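You operate a simulated robot arm through the tools that you are given. There is no shell and no other tool.

You are at the controls of a simulated robot arm. One attempt, no reset.

## Task
Dust the narrow cabinet's top, resting the bottle on the pull-out board meanwhile.
Fine: bottle and orange duster back, board in. Set down upright: bottle, duster. Where these are worked on the way, their far stop is far enough and under half their travel is too little: pull-out board. What is to be rubbed or washed off counts as gone when no trace of it is left.

It is judged by the outcome, as a careful person would: the job done as asked, and still so three seconds after it is handed in. It fails if anything else is knocked over, pushed out of place, dropped, spilled or broken.

## Robot
A 7-joint arm with a two-finger parallel gripper, fixed in place. Base frame: the origin is on the floor under the middle of its stand, x ahead of it, y to its left, z up; the work surface is at about z = 90. Lengths are in cm, angles in rad, forces in N, time in s.
With the tool pointing down near the work surface it reaches from about 38 to 90 cm from the base axis. Its first joint turns from -2.496 to 2.496 rad. Payload 3 kg.
The tool frame sits at the grasp point between the pads (the TCP): z along the fingers, y along the line on which they close. The tips reach 3 cm beyond it. Largest opening 9.4 cm; finger width 2.8, thickness 1; the body of the gripper, 5 by 9.6 cm, starts 5.5 cm behind the TCP.
Orientation is that of the tool frame in the base frame, as [roll, pitch, yaw] about the fixed x, y, z axes, in that order (R = Rz(yaw) Ry(pitch) Rx(roll)). With the fingers straight down and closing along the base's y, the tool's x points along the base's -x, its y along +y and its z along -z.

## Interface
- The arm moves only by the tool step_arm. Its argument "moves" is a list of rows, each a list of 7 numbers: the turn, a rotation vector about the base's x, y, z in rad, then the shift along the base's x, y, z in cm, then the opening, from 0 (shut) to 1 (fully open). In form: [[ax, ay, az, x, y, z, grip], ...]. A call has 1 to 20 rows; each row shifts and turns the commanded pose from where the row before left it. Rows are played at 5 a second. More than 5 cm and 0.15 rad between two rows, or a gripper value outside its range, and nothing of the call is played. A pose out of reach is approached as far as the arm can. The call stops where the force on the tool passes 70 N (or 10 N more than at its start, if that is more) or the arm is blocked; 0.2 s more then pass. The fingers move at their own pace (about 7.2 cm/s each) and stop on an object; they squeeze with about 38 N. The grip force told is the motor's: it shows also when the fingers shut on nothing. Time passes only in rows, and 0.2 s behind the last, so rows that do not move let the fingers close. It gives the time, the measured TCP pose, the force on the tool (base axes), the opening and the grip force at its end, in the units of the frame above (readings bear some noise), with the torque about the TCP (base axes, N m) and any sound that the robot's microphone picked up.
- Cameras (640 x 400 px; columns grow to the right, rows downward): "scene" is fixed at [4.91, 65.04, 149.63]; the picture's right is [-0.61, -0.79, 0.00], its down [-0.42, 0.32, -0.85] and it looks along [0.67, -0.52, -0.53] (base axes); focal length 311 px, centre (320, 200). "wrist" rides on the gripper at [7.6, 1.4, -10.2] in the tool frame; the picture's right is [-0.18, 0.98, 0.00], its down [-0.75, -0.14, -0.64] and it looks along [-0.63, -0.12, 0.77] (tool axes); focal length 243 px, centre (320, 200). There is no depth. A picture from a camera that has moved, and an enlarged one, comes with that camera's place and axes in the base frame and with its lens.
- get_image(camera): a new picture of that camera. No time passes.
- inspect(camera, box): a new picture of the part [left, top, right, bottom] of that camera's present view, enlarged. No time passes.
- hand_in(): hands the job in; it is judged then, once.

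Places have to be worked out from the pictures, the camera data and where the tool is seen. Open the gripper and draw the arm clear of the work before you hand the job in, unless the task says otherwise.

The tools are called after "Emit:" as name(argument=value, ...) on one line, values as JSON. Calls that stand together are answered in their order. step_arm: Moves the arm, as the interface text tells. Its arguments: {"type":"object","properties":{"moves":{"type":"array","items":{"type":"array","items":{"type":"number"}}}},"required":["moves"]} The other tools are called the same way: get_image (camera) takes a picture; inspect (camera, box) takes an enlarged picture of a part of a camera's view; hand_in () hands the job in.

At the start:

```text
clock: 0.0
eef_pos: [62.78, -14.5, 115.23]
orientation: [-3.141, -0.001, -3.14]
contact_force: [-0.5, 0.2, 0.0]
moment: [0.01, -0.04, 0.0]
grip_width: 9.4
gripper_force: 0.0
```

scene: 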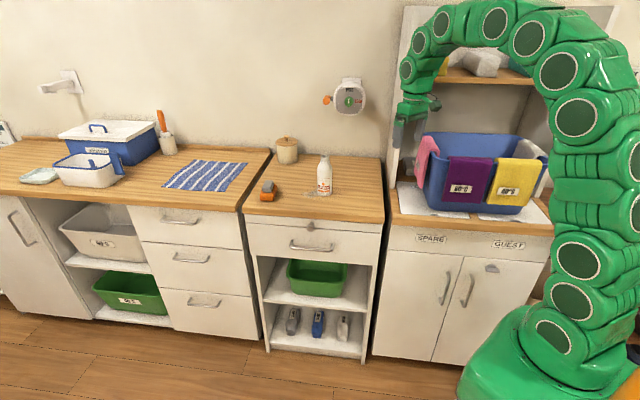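
wrist: 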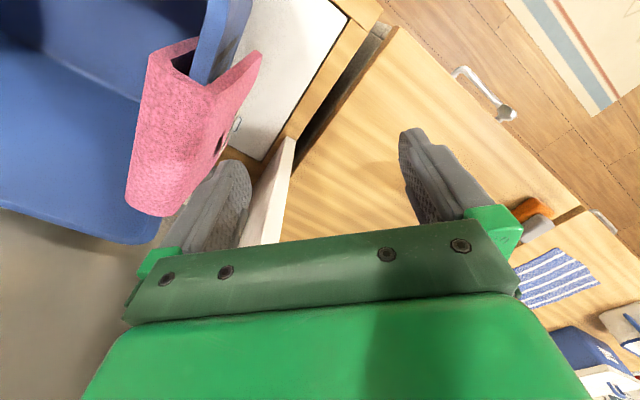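

I start by looking more closely at the narrow cabinet in the middle, with the bottle, the orange duster, the jar and the board.

Emit:
inspect(camera="scene", box=[220, 120, 420, 245])

Emit:
inspect(camera="scene", box=[230, 200, 400, 306])

Emit:
get_image(camera="scene")

```text
3.20 times, centred on (320, 182) of scene
camera zoom: at [4.91, 65.04, 149.63], right [-0.61, -0.79, 0.0], down [-0.42, 0.32, -0.85], along [0.67, -0.52, -0.53], focal length 996 px, centre (320, 256)
```

zoom: 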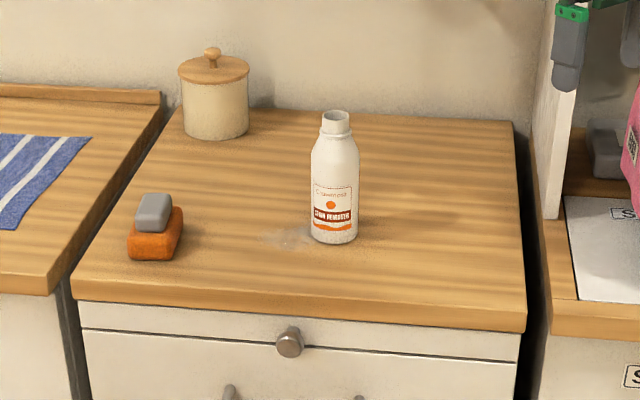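

```text
3.76 times, centred on (315, 253) of scene
camera zoom: at [4.91, 65.04, 149.63], right [-0.61, -0.79, 0.0], down [-0.42, 0.32, -0.85], along [0.67, -0.52, -0.53], focal length 1171 px, centre (339, 0)
```

zoom: 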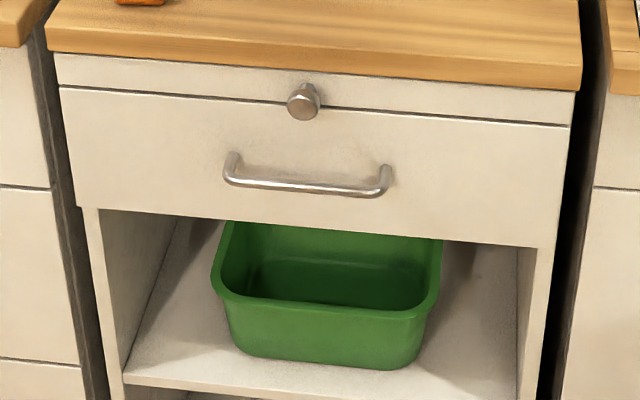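

```text
taken
```

scene: 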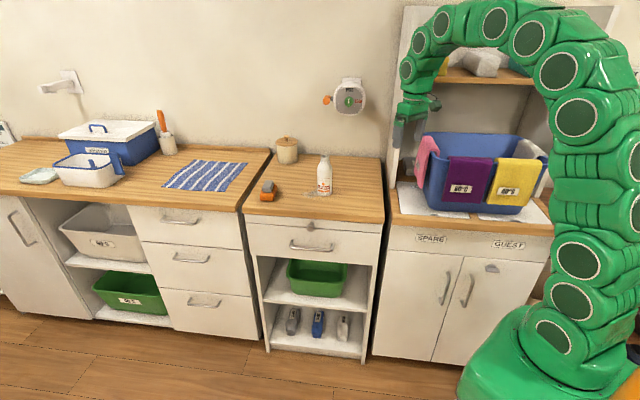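

The cabinets stand at 45° to the base: the narrow one's front edge runs from about (58,-3) to (92,31) and faces (-0.7, +0.7). I put the bottle near (83,2), the duster near (93,21) and the board knob near (74,16,86). I move to the front side, turning the gripper in line with the cabinet, for a closer look.

Emit:
step_arm(moves=[[0, 0, -0.1, -0.3, 4, 0.5, 1], [0, 0, -0.1, -0.3, 4, 0.5, 1], [0, 0, -0.1, -0.3, 4.5, 0.5, 1], [0, 0, -0.1, -0.3, 4.5, 0.5, 1], [0, 0, -0.1, -0.3, 4.5, 0.5, 1], [0, 0, -0.1, -0.3, 4.5, 0.5, 1], [0, 0, -0.1, -0.3, 4.5, 0.5, 1], [0, 0, -0.085, -0.3, 4, 0, 1]])

Emit:
get_image(camera="wrist")

Emit:
get_image(camera="scene")

```text
clock: 1.8
eef_pos: [60.34, 19.86, 118.95]
orientation: [3.14, 0.002, 2.355]
contact_force: [0.2, -0.2, 0.0]
moment: [-0.01, 0.01, -0.01]
grip_width: 9.42
gripper_force: 0.0
```

```text
taken
camera wrist: at [55.93, 26.41, 129.24], right [0.83, 0.56, 0.0], down [0.43, -0.63, 0.64], along [0.36, -0.53, -0.77], focal length 243 px, centre (320, 200)
```

wrist: 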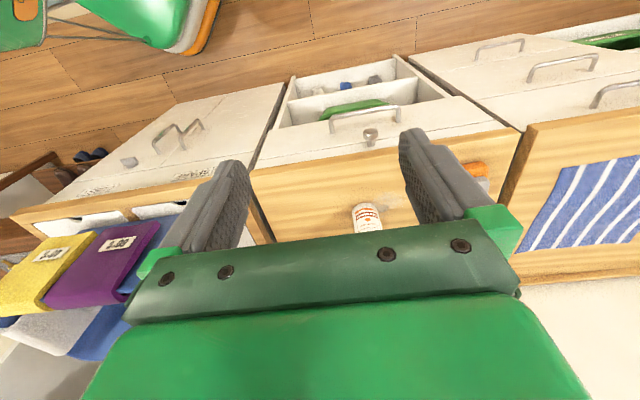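

```text
taken
```

scene: 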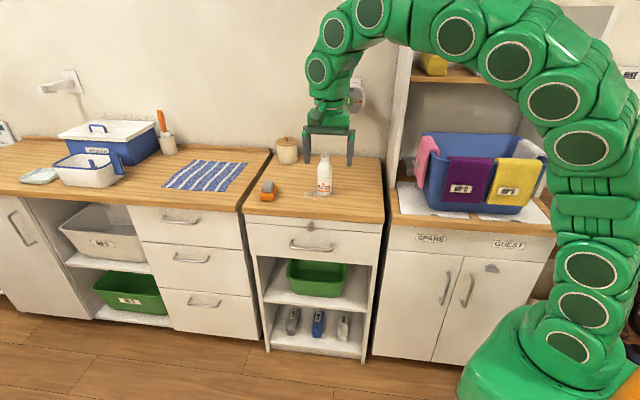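

The wrist view shows the front of the narrow cabinet upside down; I enlarge the knob area and the duster and bottle region.

Emit:
inspect(camera="wrist", box=[310, 90, 430, 165])

Emit:
inspect(camera="wrist", box=[240, 110, 540, 260])

Emit:
inspect(camera="scene", box=[240, 170, 350, 240])

```text
5.33 times, centred on (370, 128) of wrist
camera zoom: at [55.93, 26.41, 129.24], right [0.83, 0.56, 0.0], down [0.43, -0.63, 0.64], along [0.36, -0.53, -0.77], focal length 1294 px, centre (53, 587)
```

zoom: 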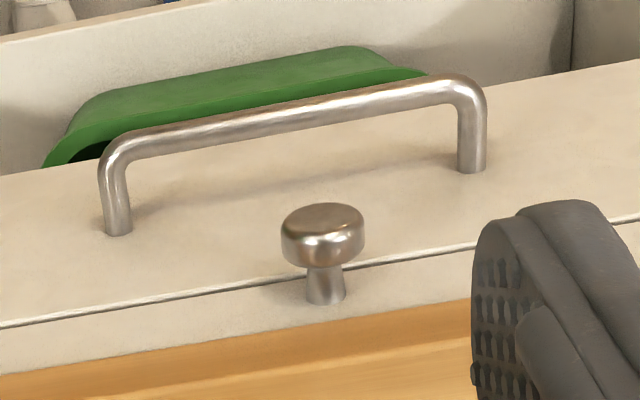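

```text
2.13 times, centred on (390, 185) of wrist
camera zoom: at [55.93, 26.41, 129.24], right [0.83, 0.56, 0.0], down [0.43, -0.63, 0.64], along [0.36, -0.53, -0.77], focal length 518 px, centre (171, 232)
```

zoom: 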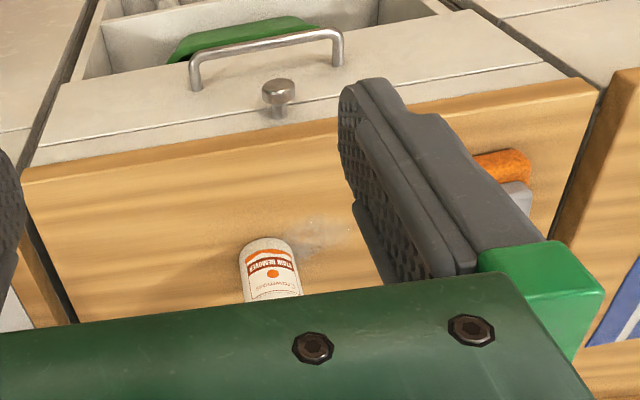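

```text
5.71 times, centred on (295, 205) of scene
camera zoom: at [4.91, 65.04, 149.63], right [-0.61, -0.79, 0.0], down [-0.42, 0.32, -0.85], along [0.67, -0.52, -0.53], focal length 1778 px, centre (463, 171)
```

zoom: 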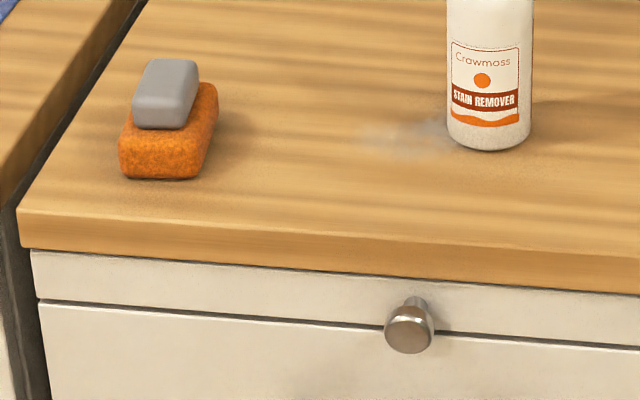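

The knob is a mushroom head at roughly (76,14.5,84), just about flush with the overhanging top, so I'll approach it from the front with the gripper tilted. I move down to a stand-off in front of it while tilting about 1 rad.

Emit:
step_arm(moves=[[-0.0884, -0.0884, 0, 0.6, 0.7, -3.5, 1], [-0.0884, -0.0884, 0, 0.6, 0.7, -3.5, 1], [-0.0884, -0.0884, 0, 0.6, 0.7, -3.5, 1], [-0.0884, -0.0884, 0, 0.6, 0.7, -3.5, 1], [-0.0884, -0.0884, 0, 0.6, 0.7, -3.5, 1], [-0.0884, -0.0884, 0, 0.6, 0.7, -3.5, 1], [-0.0884, -0.0884, 0, 0.6, 0.7, -3.5, 1], [-0.0884, -0.0884, 0, 0.6, 0.7, -3.5, 1]])

Emit:
get_image(camera="wrist")

Emit:
get_image(camera="scene")

```text
clock: 3.6
eef_pos: [65.04, 25.32, 90.68]
orientation: [-3.139, 1.001, 2.359]
contact_force: [-0.5, 0.1, 0.4]
moment: [0.0, 0.02, -0.01]
grip_width: 9.38
gripper_force: 0.1
```

```text
taken
camera wrist: at [57.05, 35.38, 89.83], right [0.76, 0.63, 0.15], down [-0.19, -0.01, 0.98], along [0.61, -0.78, 0.12], focal length 243 px, centre (320, 200)
```

wrist: 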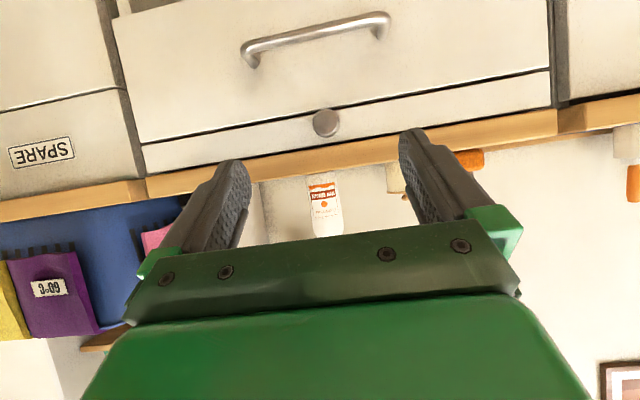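

```text
taken
```

scene: 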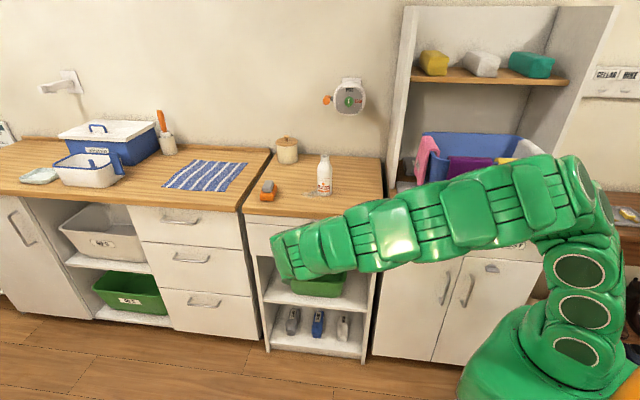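

The knob triangulates to about (75.8,14.7,84.4), with the slab's underside at about z=87. I lower to knob height and go in to about 5 cm short of the grasp, then check.

Emit:
step_arm(moves=[[0, 0, 0, 1.0, -1.0, -2.75, 1], [0, 0, 0, 1.0, -1.0, -2.75, 1], [0, 0, 0, 2.2, -2.2, 0, 1], [0, 0, 0, 2.2, -2.2, 0, 1]])

Emit:
get_image(camera="wrist")

```text
clock: 4.6
eef_pos: [71.45, 19.13, 85.25]
orientation: [3.141, 0.998, 2.357]
contact_force: [0.4, 0.4, -0.3]
moment: [-0.01, -0.03, 0.0]
grip_width: 9.41
gripper_force: 0.0
```

```text
taken
camera wrist: at [63.54, 29.16, 84.46], right [0.77, 0.62, 0.15], down [-0.19, -0.01, 0.98], along [0.61, -0.78, 0.12], focal length 243 px, centre (320, 200)
```

wrist: 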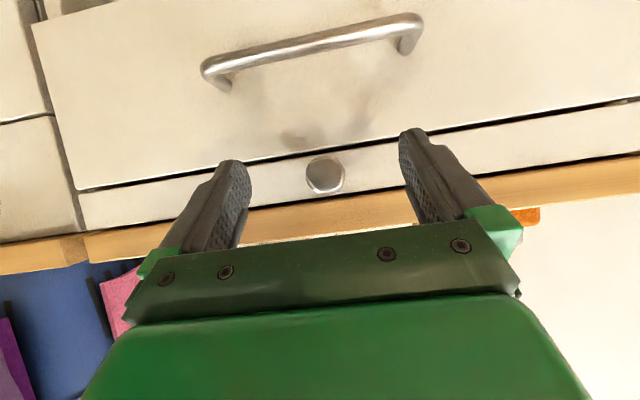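

The knob refines to about (75.5,15.0,84.7), centred between the fingers. I go in the last 4.5 cm and shut the gripper on it.

Emit:
step_arm(moves=[[0, 0, 0, 1.6, -1.64, 0, 1], [0, 0, 0, 1.6, -1.64, 0, 1], [0, 0, 0, 0, 0, 0, 0], [0, 0, 0, 0, 0, 0, 0], [0, 0, 0, 0, 0, 0, 0], [0, 0, 0, 0, 0, 0, 0]])

Emit:
get_image(camera="wrist")

```text
clock: 6.0
eef_pos: [74.67, 15.78, 85.32]
orientation: [-3.14, 0.997, 2.357]
contact_force: [-6.2, -3.9, 0.5]
moment: [0.05, 0.05, -0.16]
grip_width: 2.9
gripper_force: 44.9
```

```text
taken
camera wrist: at [66.65, 25.98, 84.43], right [0.77, 0.62, 0.15], down [-0.19, -0.01, 0.98], along [0.61, -0.78, 0.12], focal length 243 px, centre (320, 200)
```

wrist: 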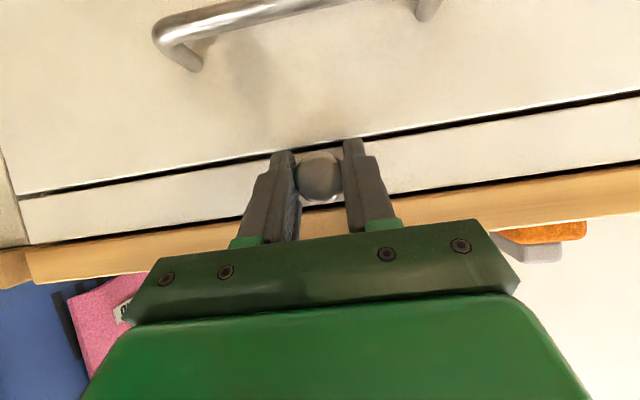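

The knob is held at 2.9 cm. I pull straight out along (-0.707,+0.707) for 8 cm and watch the force.

Emit:
step_arm(moves=[[0, 0, 0, -0.7, 0.7, 0, 0], [0, 0, 0, -1.1, 1.1, 0, 0], [0, 0, 0, -1.3, 1.3, 0, 0], [0, 0, 0, -1.3, 1.3, 0, 0], [0, 0, 0, -1.3, 1.3, 0, 0]])

Emit:
get_image(camera="scene")

Emit:
get_image(camera="wrist")

```text
clock: 7.2
eef_pos: [69.03, 21.51, 85.14]
orientation: [-3.141, 1.002, 2.355]
contact_force: [-24.6, -27.9, 27.8]
moment: [-1.0, -0.57, -0.68]
grip_width: 2.94
gripper_force: 45.1
```

```text
taken
```

scene: 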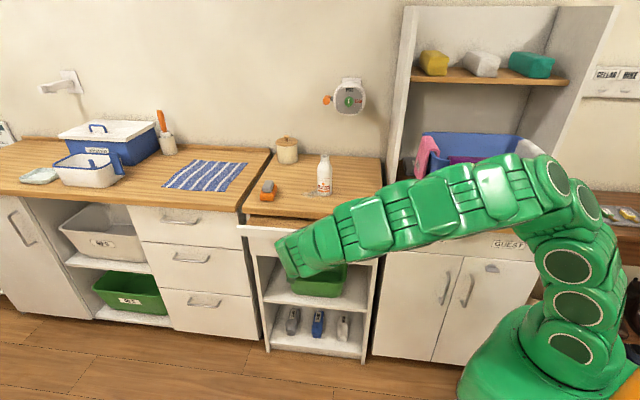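

```text
taken
camera wrist: at [61.05, 31.65, 84.39], right [0.77, 0.62, 0.15], down [-0.19, 0.0, 0.98], along [0.61, -0.78, 0.12], focal length 243 px, centre (320, 200)
```

wrist: 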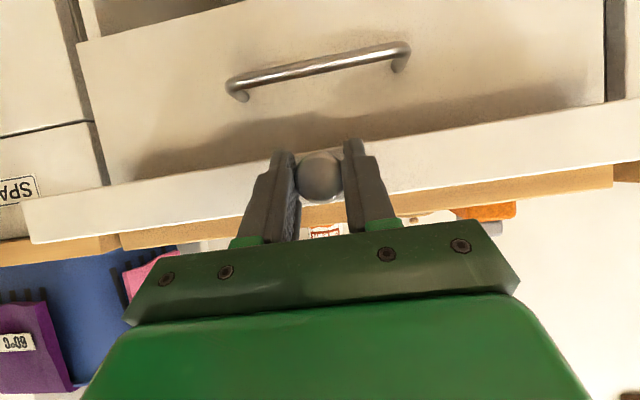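

The board is sliding out, but about 37 N sideways and 28 N upward have built up, so my line is slightly off its guide. I shift the tool with those forces to relieve them before going on.

Emit:
step_arm(moves=[[0, 0, 0, -0.1, -0.1, 0.1, 0], [0, 0, 0, 0, 0, 0, 0]])

```text
clock: 7.8
eef_pos: [69.01, 21.54, 85.23]
orientation: [3.141, 0.998, 2.356]
contact_force: [-23.0, -21.0, 10.6]
moment: [-0.33, -0.02, -0.45]
grip_width: 2.94
gripper_force: 44.9
```

Relieving works; I repeat a little more sideways and up.

Emit:
step_arm(moves=[[0, 0, 0, -0.2, -0.2, 0.05, 0], [0, 0, 0, 0, 0, 0, 0]])

```text
clock: 8.4
eef_pos: [68.9, 21.68, 85.3]
orientation: [3.136, 0.997, 2.359]
contact_force: [14.7, 17.2, -6.7]
moment: [0.58, 0.32, 0.57]
grip_width: 2.94
gripper_force: 44.9
```

The lateral zero sits about halfway back, and the guide runs slightly off 45° (about (-0.727,0.687)). I centre it and keep pulling along that line.

Emit:
step_arm(moves=[[0, 0, 0, 0.08, 0.08, -0.03, 0], [0, 0, 0, -1.09, 1.03, 0, 0], [0, 0, 0, -1.16, 1.1, 0, 0], [0, 0, 0, -1.16, 1.1, 0, 0], [0, 0, 0, -1.16, 1.1, 0, 0]])

```text
clock: 9.2
eef_pos: [67.1, 23.28, 85.38]
orientation: [3.136, 0.994, 2.361]
contact_force: [8.2, 8.9, -11.5]
moment: [0.01, 0.01, 0.2]
grip_width: 2.95
gripper_force: 44.8
stopped in row 3: the force on the tool passed its limit at 76 N (the readings are from after the stop); the commanded pose is now the measured one
```

The pull stopped at 76 N after about 10.7 cm of travel; I look to see if that is the board's stop.

Emit:
get_image(camera="wrist")

Emit:
inspect(camera="scene", box=[220, 170, 400, 282])

```text
taken
camera wrist: at [59.04, 33.36, 84.5], right [0.76, 0.63, 0.16], down [-0.19, -0.01, 0.98], along [0.62, -0.78, 0.11], focal length 243 px, centre (320, 200)
```

wrist: 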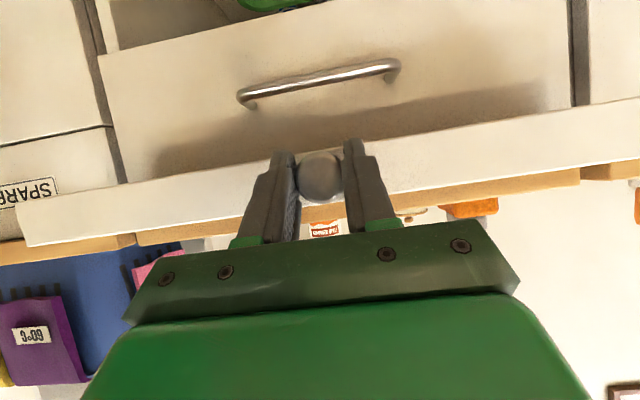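

```text
3.56 times, centred on (310, 226) of scene
camera zoom: at [4.91, 65.04, 149.63], right [-0.61, -0.79, 0.0], down [-0.42, 0.32, -0.85], along [0.67, -0.52, -0.53], focal length 1106 px, centre (356, 108)
```

zoom: 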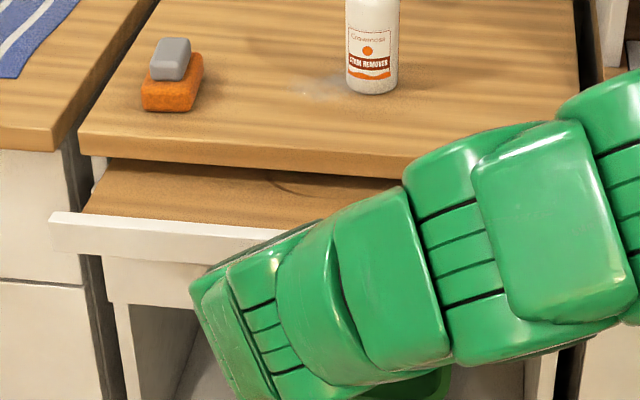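

I pull on gently in small steps to tell a hard stop from a side jam.

Emit:
step_arm(moves=[[0, 0, 0, 0, 0, 0, 0], [0, 0, 0, -0.2, 0.19, 0, 0]])

```text
clock: 9.8
eef_pos: [66.92, 23.46, 85.3]
orientation: [3.136, 0.995, 2.362]
contact_force: [18.1, 15.6, -14.0]
moment: [0.49, 0.23, 0.47]
grip_width: 2.94
gripper_force: 45.2
```

The board still moves freely (no force along the pull), only a side load of about 24 N remains. I centre the tool and pull on more slowly along (-0.718,0.696).

Emit:
step_arm(moves=[[0, 0, 0, 0.09, 0.09, -0.07, 0], [0, 0, 0, -0.4, 0.39, 0, 0], [0, 0, 0, -0.72, 0.7, 0, 0], [0, 0, 0, -0.72, 0.7, 0, 0]])

```text
clock: 10.8
eef_pos: [65.1, 25.36, 85.25]
orientation: [3.137, 0.997, 2.361]
contact_force: [12.9, 9.3, -7.5]
moment: [0.15, 0.02, 0.25]
grip_width: 2.92
gripper_force: 45.2
```

It moves with little force; I correct sideways a touch and continue.

Emit:
step_arm(moves=[[0, 0, 0, 0.05, 0.05, -0.03, 0], [0, 0, 0, -0.5, 0.5, 0, 0], [0, 0, 0, -0.72, 0.7, 0, 0], [0, 0, 0, -0.72, 0.7, 0, 0], [0, 0, 0, -0.72, 0.7, 0, 0], [0, 0, 0, -0.72, 0.7, 0, 0]])

```text
clock: 12.2
eef_pos: [61.78, 28.58, 85.27]
orientation: [3.137, 0.997, 2.36]
contact_force: [1.1, -0.6, 3.9]
moment: [-0.03, 0.04, -0.1]
grip_width: 2.91
gripper_force: 44.9
```

18 cm out now with almost no force. I continue the same way.

Emit:
step_arm(moves=[[0, 0, 0, -0.5, 0.49, 0, 0], [0, 0, 0, -0.72, 0.7, 0, 0], [0, 0, 0, -0.72, 0.7, 0, 0], [0, 0, 0, -0.72, 0.7, 0, 0], [0, 0, 0, -0.72, 0.7, 0, 0]])

Emit:
get_image(camera="scene")

```text
clock: 13.4
eef_pos: [58.41, 32.1, 85.29]
orientation: [3.136, 0.996, 2.359]
contact_force: [-2.2, -5.4, 31.2]
moment: [-0.66, -0.47, -0.13]
grip_width: 2.94
gripper_force: 44.5
```

```text
taken
```

scene: 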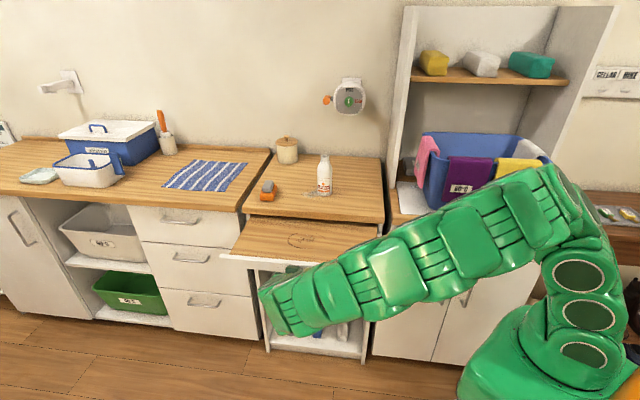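

About 23 cm out; 31 N upward on the tool shows I'm pressing the board down slightly, so I raise a little and pull on toward the stop.

Emit:
step_arm(moves=[[0, 0, 0, 0, 0, 0.15, 0], [0, 0, 0, -0.5, 0.49, 0, 0], [0, 0, 0, -0.72, 0.7, 0, 0], [0, 0, 0, -0.72, 0.7, 0, 0]])

Emit:
inspect(camera="scene", box=[210, 170, 390, 282])

```text
clock: 14.4
eef_pos: [56.66, 33.69, 85.55]
orientation: [3.138, 0.998, 2.361]
contact_force: [47.3, -20.4, -2.6]
moment: [-0.08, -0.36, 0.4]
grip_width: 2.95
gripper_force: 45.4
```

```text
3.56 times, centred on (300, 226) of scene
camera zoom: at [4.91, 65.04, 149.63], right [-0.61, -0.79, 0.0], down [-0.42, 0.32, -0.85], along [0.67, -0.52, -0.53], focal length 1106 px, centre (391, 108)
```

zoom: 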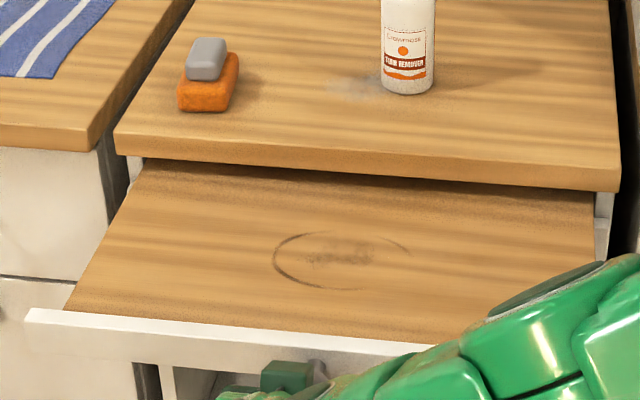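

The n-direction force of -48 N after 25 cm marks the far stop. The board has a ring mark on it, which I'll use as the resting place. I ease off, open, and back away along the tool axis.

Emit:
step_arm(moves=[[0, 0, 0, 0.15, -0.15, 0, 0], [0, 0, 0, 0, 0, 0, 0.6], [0, 0, 0, 0, 0, 0, 1], [0, 0, 0, 0, 0, 0, 1], [0, 0, 0, -1.2, 1.2, 1.1, 1], [0, 0, 0, -1.8, 1.8, 1.6, 1], [0, 0, 0, -1.8, 1.8, 1.6, 1]])

Emit:
get_image(camera="wrist")

Emit:
get_image(camera="scene")

```text
clock: 16.0
eef_pos: [51.76, 38.25, 89.56]
orientation: [3.136, 0.997, 2.358]
contact_force: [-0.3, -0.3, 0.2]
moment: [0.02, 0.03, -0.01]
grip_width: 9.4
gripper_force: 0.0
```

```text
taken
camera wrist: at [43.83, 48.23, 88.79], right [0.76, 0.63, 0.16], down [-0.19, -0.01, 0.98], along [0.62, -0.78, 0.11], focal length 243 px, centre (320, 200)
```

wrist: 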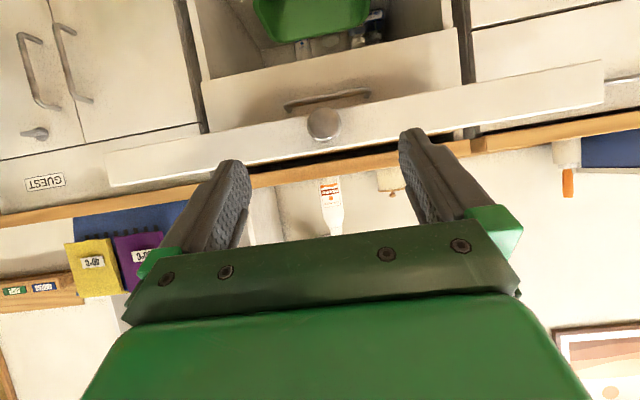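

```text
taken
```

scene: 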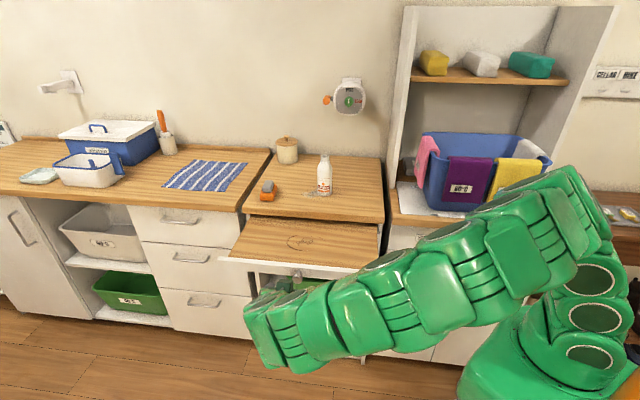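

The board stays out at its stop. I raise the arm and bring the tool back to vertical.

Emit:
step_arm(moves=[[0, 0, 0, 0, 0, 4, 1], [0.0884, 0.0884, 0, 0, 0, 4, 1], [0.0884, 0.0884, 0, 0, 0, 4, 1], [0.0884, 0.0884, 0, 1.0, -1.0, 4, 1], [0.0884, 0.0884, 0, 2, -2, 4, 1], [0.0884, 0.0884, 0, 3, -3, 4, 1], [0.0884, 0.0884, 0, 3, -3, 4, 1], [0.0884, 0.0884, 0, 3, -3, 3, 1], [0.0884, 0.0884, 0, 3, -3, 2, 1]])

Emit:
get_image(camera="wrist")

Emit:
get_image(camera="scene")

```text
refused: row 6 steps farther than a row can; nothing moved
```

```text
taken
camera wrist: at [43.83, 48.23, 88.79], right [0.76, 0.63, 0.16], down [-0.19, -0.01, 0.98], along [0.62, -0.78, 0.11], focal length 243 px, centre (320, 200)
```

wrist: 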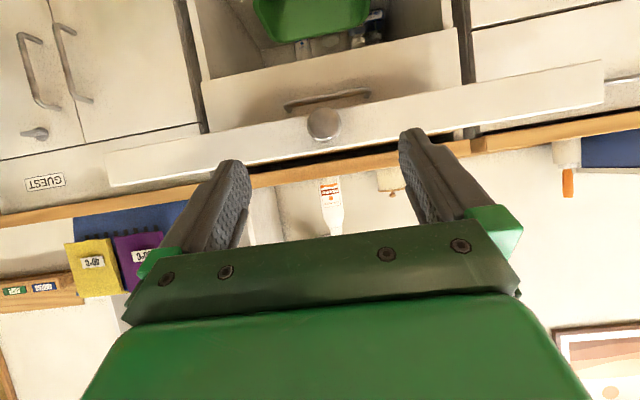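

```text
taken
```

scene: 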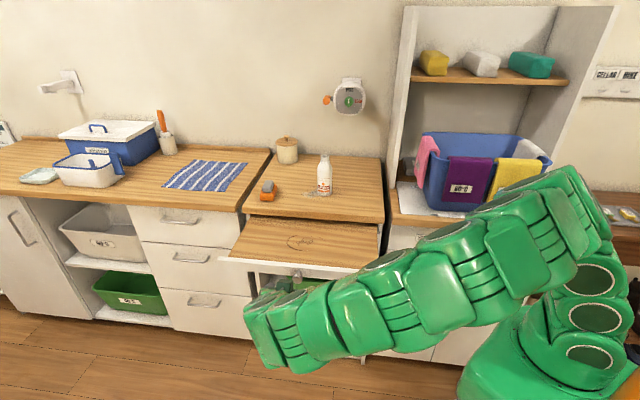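

One row was over the 5 cm step limit, so nothing moved; I split the motion into smaller steps.

Emit:
step_arm(moves=[[0, 0, 0, 0, 0, 4, 1], [0.0884, 0.0884, 0, 0, 0, 4, 1], [0.0884, 0.0884, 0, 0, 0, 4, 1], [0.0884, 0.0884, 0, 1.0, -1.0, 4, 1], [0.0884, 0.0884, 0, 1.5, -1.5, 4, 1], [0.0884, 0.0884, 0, 2, -2, 4, 1], [0.0884, 0.0884, 0, 2, -2, 4, 1], [0.0884, 0.0884, 0, 2.5, -2.5, 3, 1], [0.0884, 0.0884, 0, 3, -3, 2, 1], [0, 0, 0, 3, -3, 0, 1], [0, 0, 0, 3, -3, 0, 1], [0, 0, 0, 3, -3, 0, 1]])

Emit:
get_image(camera="wrist")

Emit:
get_image(camera="scene")

```text
clock: 18.6
eef_pos: [73.01, 17.42, 122.63]
orientation: [3.129, -0.002, 2.356]
contact_force: [0.3, -1.0, -0.6]
moment: [0.03, 0.01, -0.02]
grip_width: 9.42
gripper_force: 0.0
```

```text
taken
camera wrist: at [68.63, 23.77, 132.98], right [0.82, 0.57, 0.01], down [0.43, -0.64, 0.64], along [0.37, -0.52, -0.77], focal length 243 px, centre (320, 200)
```

wrist: 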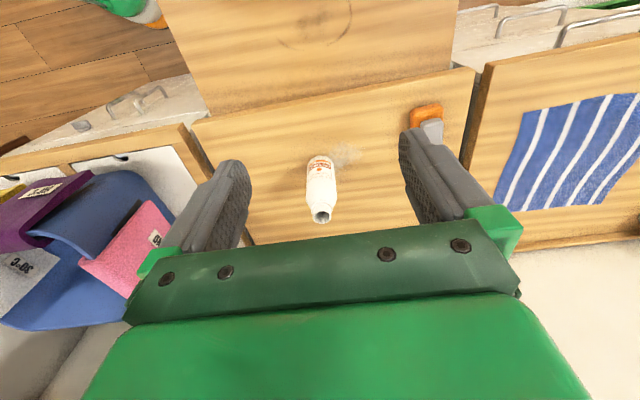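

```text
taken
```

scene: 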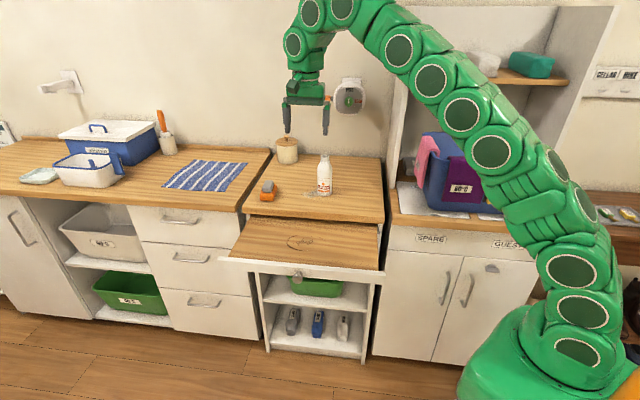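

I see the bottle from above now; I enlarge it and the dust beside it.

Emit:
inspect(camera="wrist", box=[270, 130, 390, 230])

Emit:
inspect(camera="scene", box=[250, 145, 350, 205])

Emit:
inspect(camera="scene", box=[215, 205, 395, 290])

```text
4.00 times, centred on (330, 180) of wrist
camera zoom: at [68.63, 23.77, 132.98], right [0.82, 0.57, 0.01], down [0.43, -0.64, 0.64], along [0.37, -0.52, -0.77], focal length 970 px, centre (280, 280)
```

zoom: 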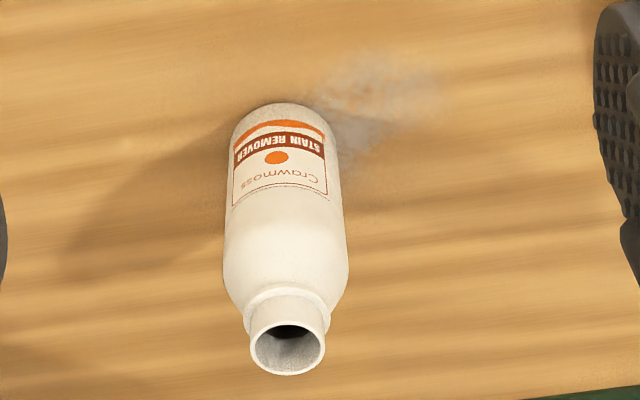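

```text
6.40 times, centred on (300, 175) of scene
camera zoom: at [4.91, 65.04, 149.63], right [-0.61, -0.79, 0.0], down [-0.42, 0.32, -0.85], along [0.67, -0.52, -0.53], focal length 1991 px, centre (448, 360)
```

zoom: 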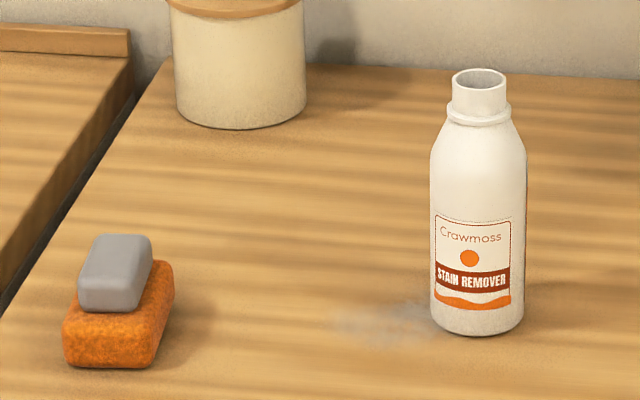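

```text
3.56 times, centred on (305, 248) of scene
camera zoom: at [4.91, 65.04, 149.63], right [-0.61, -0.79, 0.0], down [-0.42, 0.32, -0.85], along [0.67, -0.52, -0.53], focal length 1106 px, centre (373, 31)
```

zoom: 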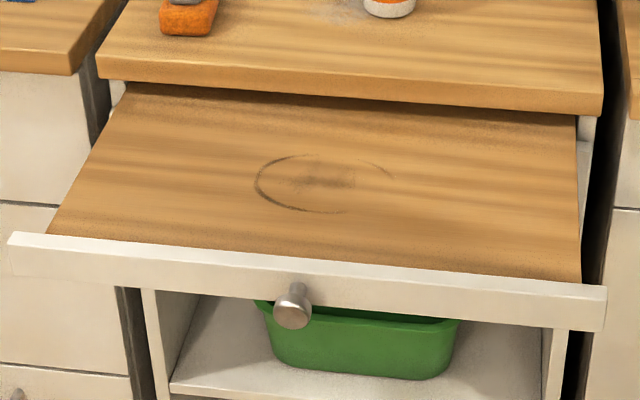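

The bottle has an open mouth at z≈105, its straight body is about 5.5 cm wide up to z≈100, and it stands near (83.9,2.6). I move over it, staying above the mouth, and straighten the small tool roll.

Emit:
step_arm(moves=[[-0.009, 0.009, 0, 2.7, -3.7, -1, 1], [0, 0, 0, 2.7, -3.7, -1, 1], [0, 0, 0, 2.7, -3.7, -1.5, 1], [0, 0, 0, 2.7, -3.6, -2, 1], [0, 0, 0, 0, 0, 0, 1]])

Emit:
get_image(camera="wrist")

Emit:
get_image(camera="scene")

```text
clock: 19.8
eef_pos: [80.45, 5.44, 114.83]
orientation: [-3.138, -0.003, 2.358]
contact_force: [-1.6, 0.0, 0.0]
moment: [0.01, 0.04, 0.01]
grip_width: 9.38
gripper_force: 0.0
out of reach, approached as far as the arm can: row 1, 2, 4
```

```text
taken
camera wrist: at [76.15, 11.78, 125.19], right [0.82, 0.57, -0.01], down [0.44, -0.63, 0.64], along [0.36, -0.53, -0.77], focal length 243 px, centre (320, 200)
```

wrist: 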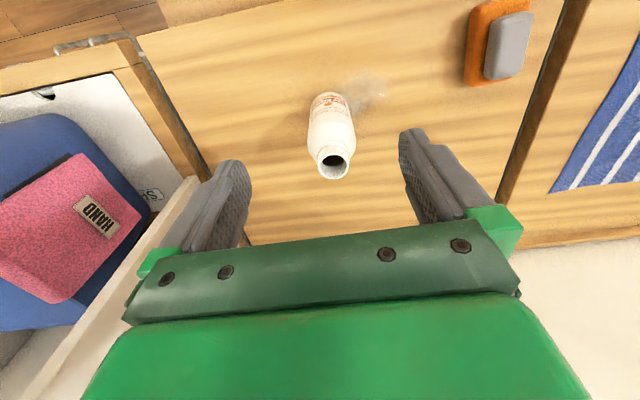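

```text
taken
```

scene: 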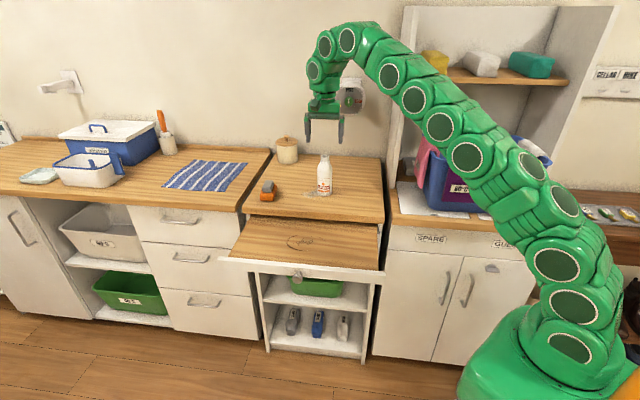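

The reach limit shows a vertical tool can't get above the bottle, but at grip height it can, so I'll slide in from the front. The bottle is at about (83.8,2.8) with mouth z≈105.5. I back off 8 cm to the front and lower to z≈101.7.

Emit:
step_arm(moves=[[0, 0, 0, -1.2, 1.5, -2, 1], [0, 0, 0, -1.15, 1.55, -2, 1], [0, 0, 0, 0, 0, -3, 1], [0, 0, 0, 0, 0, -3, 1], [0, 0, 0, 0, 0, -3.1, 1]])

Emit:
get_image(camera="wrist")

Emit:
inspect(camera="scene", box=[250, 125, 390, 212])

```text
clock: 21.0
eef_pos: [78.16, 8.28, 101.69]
orientation: [-3.137, -0.005, 2.358]
contact_force: [0.2, 0.3, 0.1]
moment: [-0.02, 0.0, -0.03]
grip_width: 9.39
gripper_force: 0.0
```

```text
taken
camera wrist: at [73.82, 14.79, 112.04], right [0.82, 0.57, -0.01], down [0.44, -0.63, 0.64], along [0.36, -0.53, -0.77], focal length 243 px, centre (320, 200)
```

wrist: 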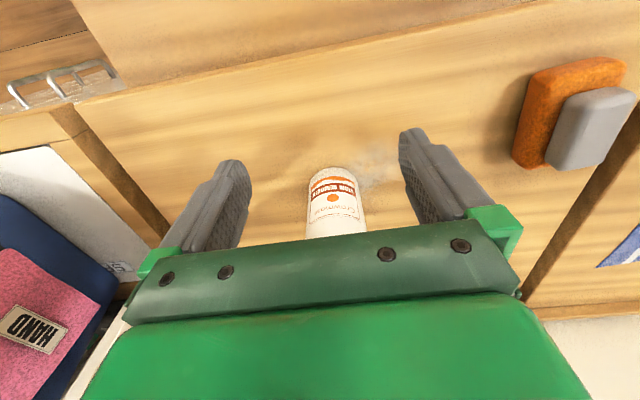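

```text
4.57 times, centred on (320, 168) of scene
camera zoom: at [4.91, 65.04, 149.63], right [-0.61, -0.79, 0.0], down [-0.42, 0.32, -0.85], along [0.67, -0.52, -0.53], focal length 1422 px, centre (320, 344)
```

zoom: 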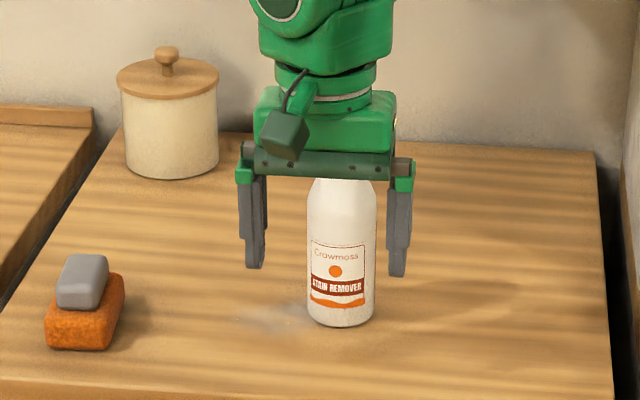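

The bottle is lined up between the fingers (e+ ≈ 61.1), with about 1 cm clearance expected between the palm and its mouth. I slide in slowly.

Emit:
step_arm(moves=[[0, 0, 0, 1.5, -1.5, 0.1, 1], [0, 0, 0, 1.5, -1.5, 0, 1], [0, 0, 0, 1.0, -1.0, 0, 1]])

Emit:
get_image(camera="wrist")

Emit:
inspect(camera="scene", box=[250, 125, 390, 212])

```text
clock: 21.8
eef_pos: [82.12, 4.43, 101.91]
orientation: [-3.135, -0.002, 2.359]
contact_force: [0.3, -0.3, -0.7]
moment: [0.02, 0.0, 0.02]
grip_width: 9.37
gripper_force: 0.1
```

```text
taken
camera wrist: at [77.79, 10.9, 112.25], right [0.82, 0.57, -0.01], down [0.44, -0.63, 0.64], along [0.36, -0.53, -0.77], focal length 243 px, centre (320, 200)
```

wrist: 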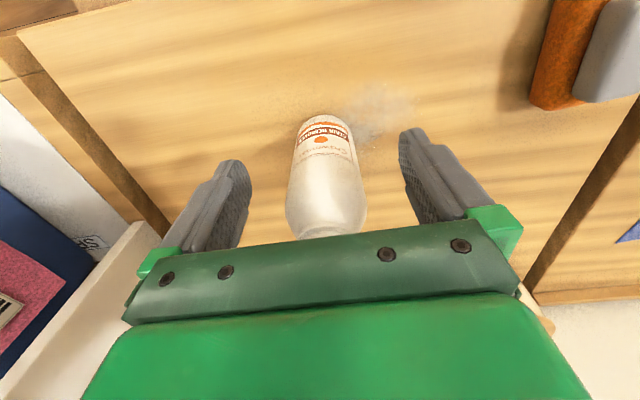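

```text
4.57 times, centred on (320, 168) of scene
camera zoom: at [4.91, 65.04, 149.63], right [-0.61, -0.79, 0.0], down [-0.42, 0.32, -0.85], along [0.67, -0.52, -0.53], focal length 1422 px, centre (320, 344)
```

zoom: 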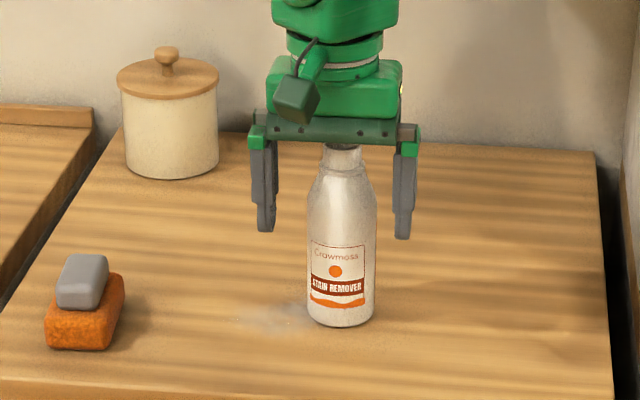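

Fingers and bottle line up well in both views and the palm will clear the mouth. I slide the last 2.8 cm and close on the body.

Emit:
step_arm(moves=[[0, 0, 0, 1.0, -1.0, 0, 1], [0, 0, 0, 0.95, -1.0, 0, 1], [0, 0, 0, 0, 0, 0, 0.7], [0, 0, 0, 0, 0, 0, 0.5], [0, 0, 0, 0, 0, 0, 0.3], [0, 0, 0, 0, 0, 0, 0], [0, 0, 0, 0, 0, 0, 0]])

Emit:
get_image(camera="wrist")

Emit:
inspect(camera="scene", box=[250, 125, 390, 212])

```text
clock: 23.4
eef_pos: [84.24, 2.47, 101.98]
orientation: [-3.138, -0.004, 2.358]
contact_force: [1.7, -1.4, 3.7]
moment: [0.0, -0.28, -0.07]
grip_width: 5.43
gripper_force: 37.9
```

```text
taken
camera wrist: at [79.86, 8.93, 112.24], right [0.82, 0.57, 0.0], down [0.44, -0.63, 0.64], along [0.36, -0.53, -0.77], focal length 243 px, centre (320, 200)
```

wrist: 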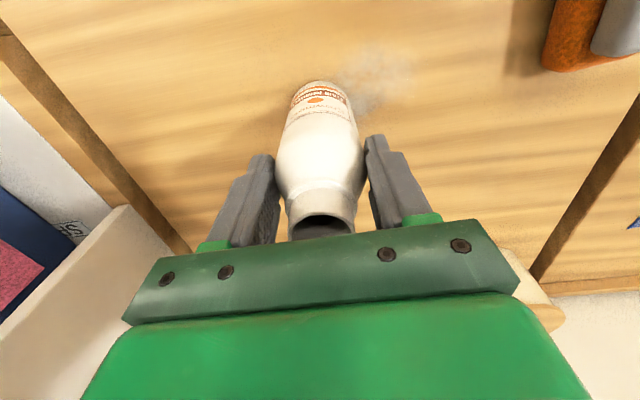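

```text
4.57 times, centred on (320, 168) of scene
camera zoom: at [4.91, 65.04, 149.63], right [-0.61, -0.79, 0.0], down [-0.42, 0.32, -0.85], along [0.67, -0.52, -0.53], focal length 1422 px, centre (320, 344)
```

zoom: 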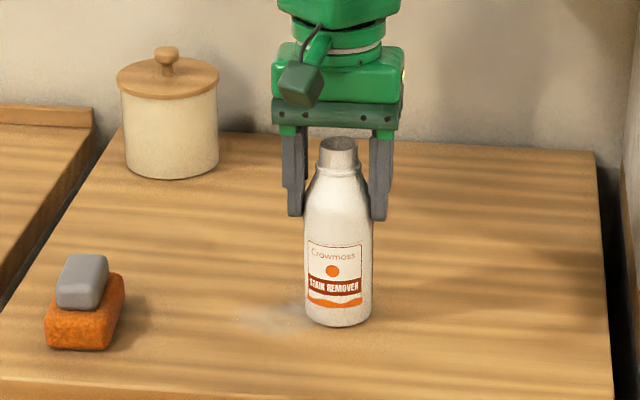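

The bottle is held firmly (5.43 cm) at TCP (84.24,2.47,101.98), with its base 12 cm below the TCP. I lift it gently by 2.5 cm and draw it out to the front.

Emit:
step_arm(moves=[[0, 0, 0, 0, 0, 0.5, 0], [0, 0, 0, -0.2, 0.2, 1.0, 0], [0, 0, 0, -0.4, 0.4, 1.0, 0], [0, 0, 0, -1.0, 1.0, 0.3, 0], [0, 0, 0, -1.6, 1.6, 0, 0], [0, 0, 0, -1.8, 1.8, 0, 0], [0, 0, 0, -1.8, 1.8, 0, 0], [0, 0, 0, -1.8, 1.8, 0, 0], [0, 0, 0, -1.8, 1.8, 0, 0], [0, 0, 0, -1.2, 1.2, 0, 0]])

Emit:
get_image(camera="wrist")

Emit:
get_image(camera="scene")

```text
clock: 25.6
eef_pos: [72.67, 14.01, 104.96]
orientation: [-3.14, -0.002, 2.36]
contact_force: [1.1, 0.3, -2.8]
moment: [-0.01, 0.02, 0.0]
grip_width: 5.46
gripper_force: 37.4
```

```text
taken
camera wrist: at [68.34, 20.41, 115.19], right [0.82, 0.57, 0.0], down [0.44, -0.63, 0.64], along [0.36, -0.53, -0.77], focal length 243 px, centre (320, 200)
```

wrist: 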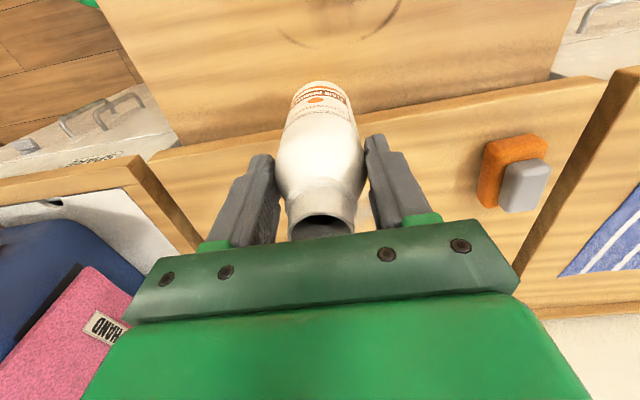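

```text
taken
```

scene: 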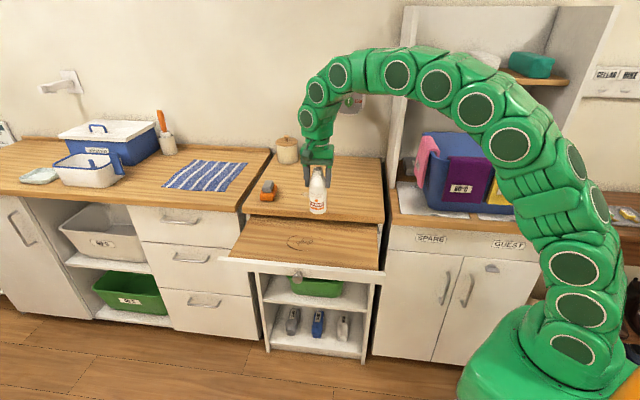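

The bottle is off the top. I look closely at the exposed dust patch and at the ring mark on the board.

Emit:
inspect(camera="scene", box=[270, 165, 370, 227])

Emit:
inspect(camera="scene", box=[260, 220, 360, 282])

```text
6.40 times, centred on (320, 196) of scene
camera zoom: at [4.91, 65.04, 149.63], right [-0.61, -0.79, 0.0], down [-0.42, 0.32, -0.85], along [0.67, -0.52, -0.53], focal length 1991 px, centre (320, 226)
```

zoom: 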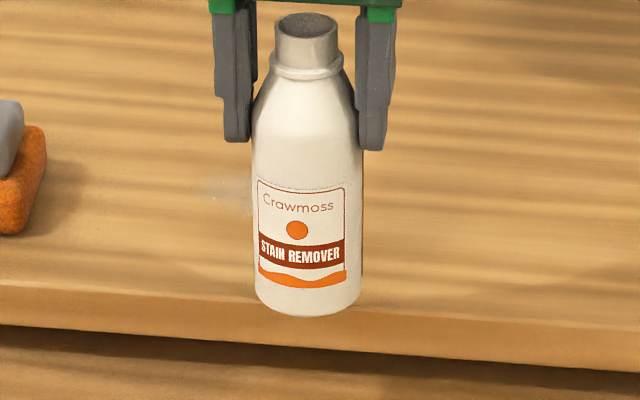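

```text
6.40 times, centred on (310, 251) of scene
camera zoom: at [4.91, 65.04, 149.63], right [-0.61, -0.79, 0.0], down [-0.42, 0.32, -0.85], along [0.67, -0.52, -0.53], focal length 1991 px, centre (384, -126)
```

zoom: 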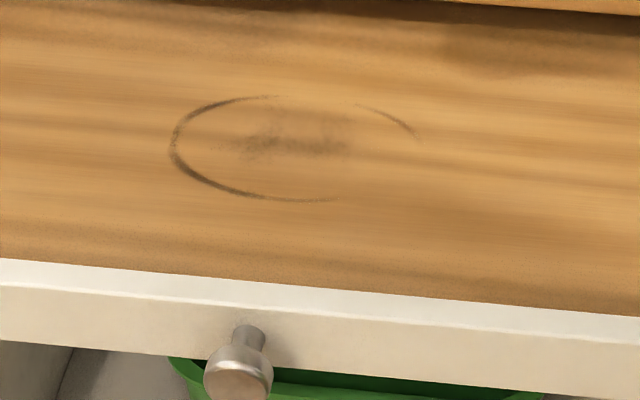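

The ring is only a scuff on the board. To keep the bottle out from under the outstretched arm later, I carry it toward the right part of the board, around (58,7).

Emit:
step_arm(moves=[[0, 0, 0, -1.2, -0.5, 0, 0], [0, 0, 0, -2.2, -1.0, 0, 0], [0, 0, 0, -2.4, -1.1, 0, 0], [0, 0, 0, -2.4, -1.1, 0, 0], [0, 0, 0, -2.4, -1.1, 0, 0], [0, 0, 0, -2.4, -1.1, 0, 0], [0, 0, 0, -1.6, -0.8, 0, 0], [0, 0, 0, 0, 0, -1, 0], [0, 0, 0, 0, 0, -1, 0]])

Emit:
get_image(camera="wrist")

Emit:
get_image(camera="scene")

```text
clock: 27.6
eef_pos: [57.92, 7.45, 102.93]
orientation: [-3.136, -0.002, 2.358]
contact_force: [0.6, -0.6, -0.7]
moment: [0.03, 0.01, 0.05]
grip_width: 5.41
gripper_force: 38.0
```

```text
taken
camera wrist: at [53.65, 13.89, 113.18], right [0.82, 0.57, -0.01], down [0.44, -0.63, 0.64], along [0.36, -0.53, -0.77], focal length 243 px, centre (320, 200)
```

wrist: 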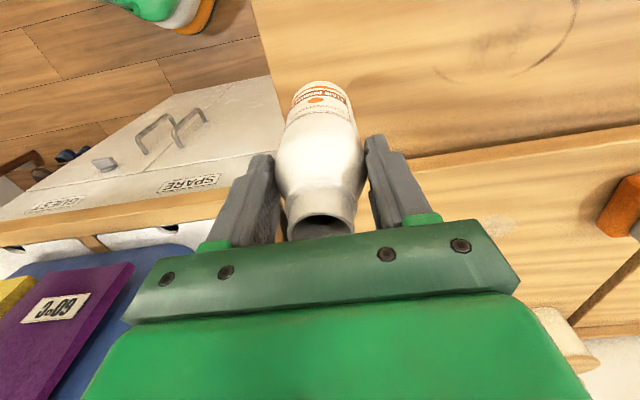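

```text
taken
```

scene: 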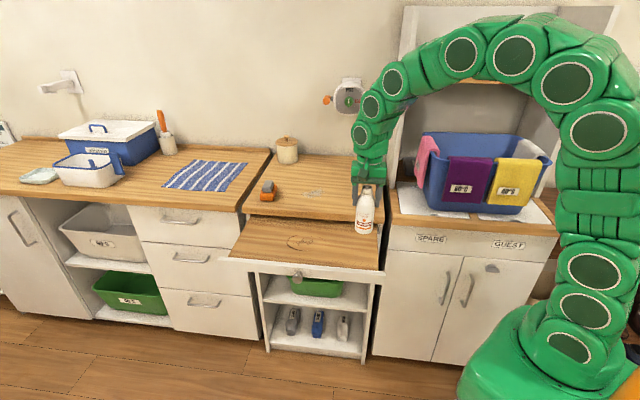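

The board's right edge computes to e+≈41.6 and the bottle is at 46.2, so I shift 1.5 cm inward for margin, then lower toward the board (expected contact at TCP z≈98).

Emit:
step_arm(moves=[[0, 0, 0, 1.06, 1.06, 0, 0], [0, 0, 0, 0, 0, -1, 0], [0, 0, 0, 0, 0, -1, 0], [0, 0, 0, 0, 0, -0.8, 0], [0, 0, 0, 0, 0, -0.5, 0], [0, 0, 0, 0, 0, 0, 0]])

Emit:
inspect(camera="scene", box=[310, 170, 410, 270])

```text
clock: 29.0
eef_pos: [58.85, 8.34, 99.46]
orientation: [-3.138, -0.004, 2.358]
contact_force: [0.1, 1.1, -1.6]
moment: [-0.02, 0.01, -0.04]
grip_width: 5.41
gripper_force: 38.1
```

```text
4.00 times, centred on (360, 220) of scene
camera zoom: at [4.91, 65.04, 149.63], right [-0.61, -0.79, 0.0], down [-0.42, 0.32, -0.85], along [0.67, -0.52, -0.53], focal length 1244 px, centre (160, 120)
```

zoom: 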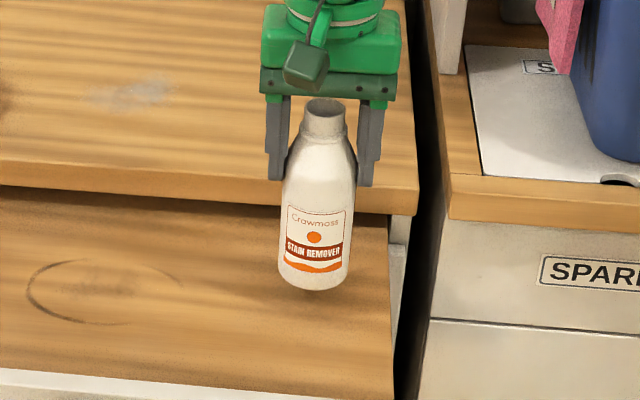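

Base at about z=87.5, still just above the board. I lower in small steps.

Emit:
step_arm(moves=[[0, 0, 0, 0, 0, -0.4, 0], [0, 0, 0, 0, 0, -0.3, 0], [0, 0, 0, 0, 0, -0.2, 0], [0, 0, 0, 0, 0, 0, 0]])

```text
clock: 30.0
eef_pos: [59.02, 8.42, 98.56]
orientation: [-3.136, -0.004, 2.358]
contact_force: [-0.5, -0.4, -2.2]
moment: [0.01, 0.02, -0.02]
grip_width: 5.42
gripper_force: 38.3
```

No contact yet; I continue down in 0.2 cm steps.

Emit:
step_arm(moves=[[0, 0, 0, 0, 0, -0.2, 0], [0, 0, 0, 0, 0, -0.2, 0], [0, 0, 0, 0, 0, 0, 0]])

```text
clock: 30.8
eef_pos: [58.99, 8.43, 98.13]
orientation: [-3.136, -0.004, 2.357]
contact_force: [0.6, -0.5, -2.1]
moment: [0.01, 0.0, -0.01]
grip_width: 5.4
gripper_force: 38.0
```

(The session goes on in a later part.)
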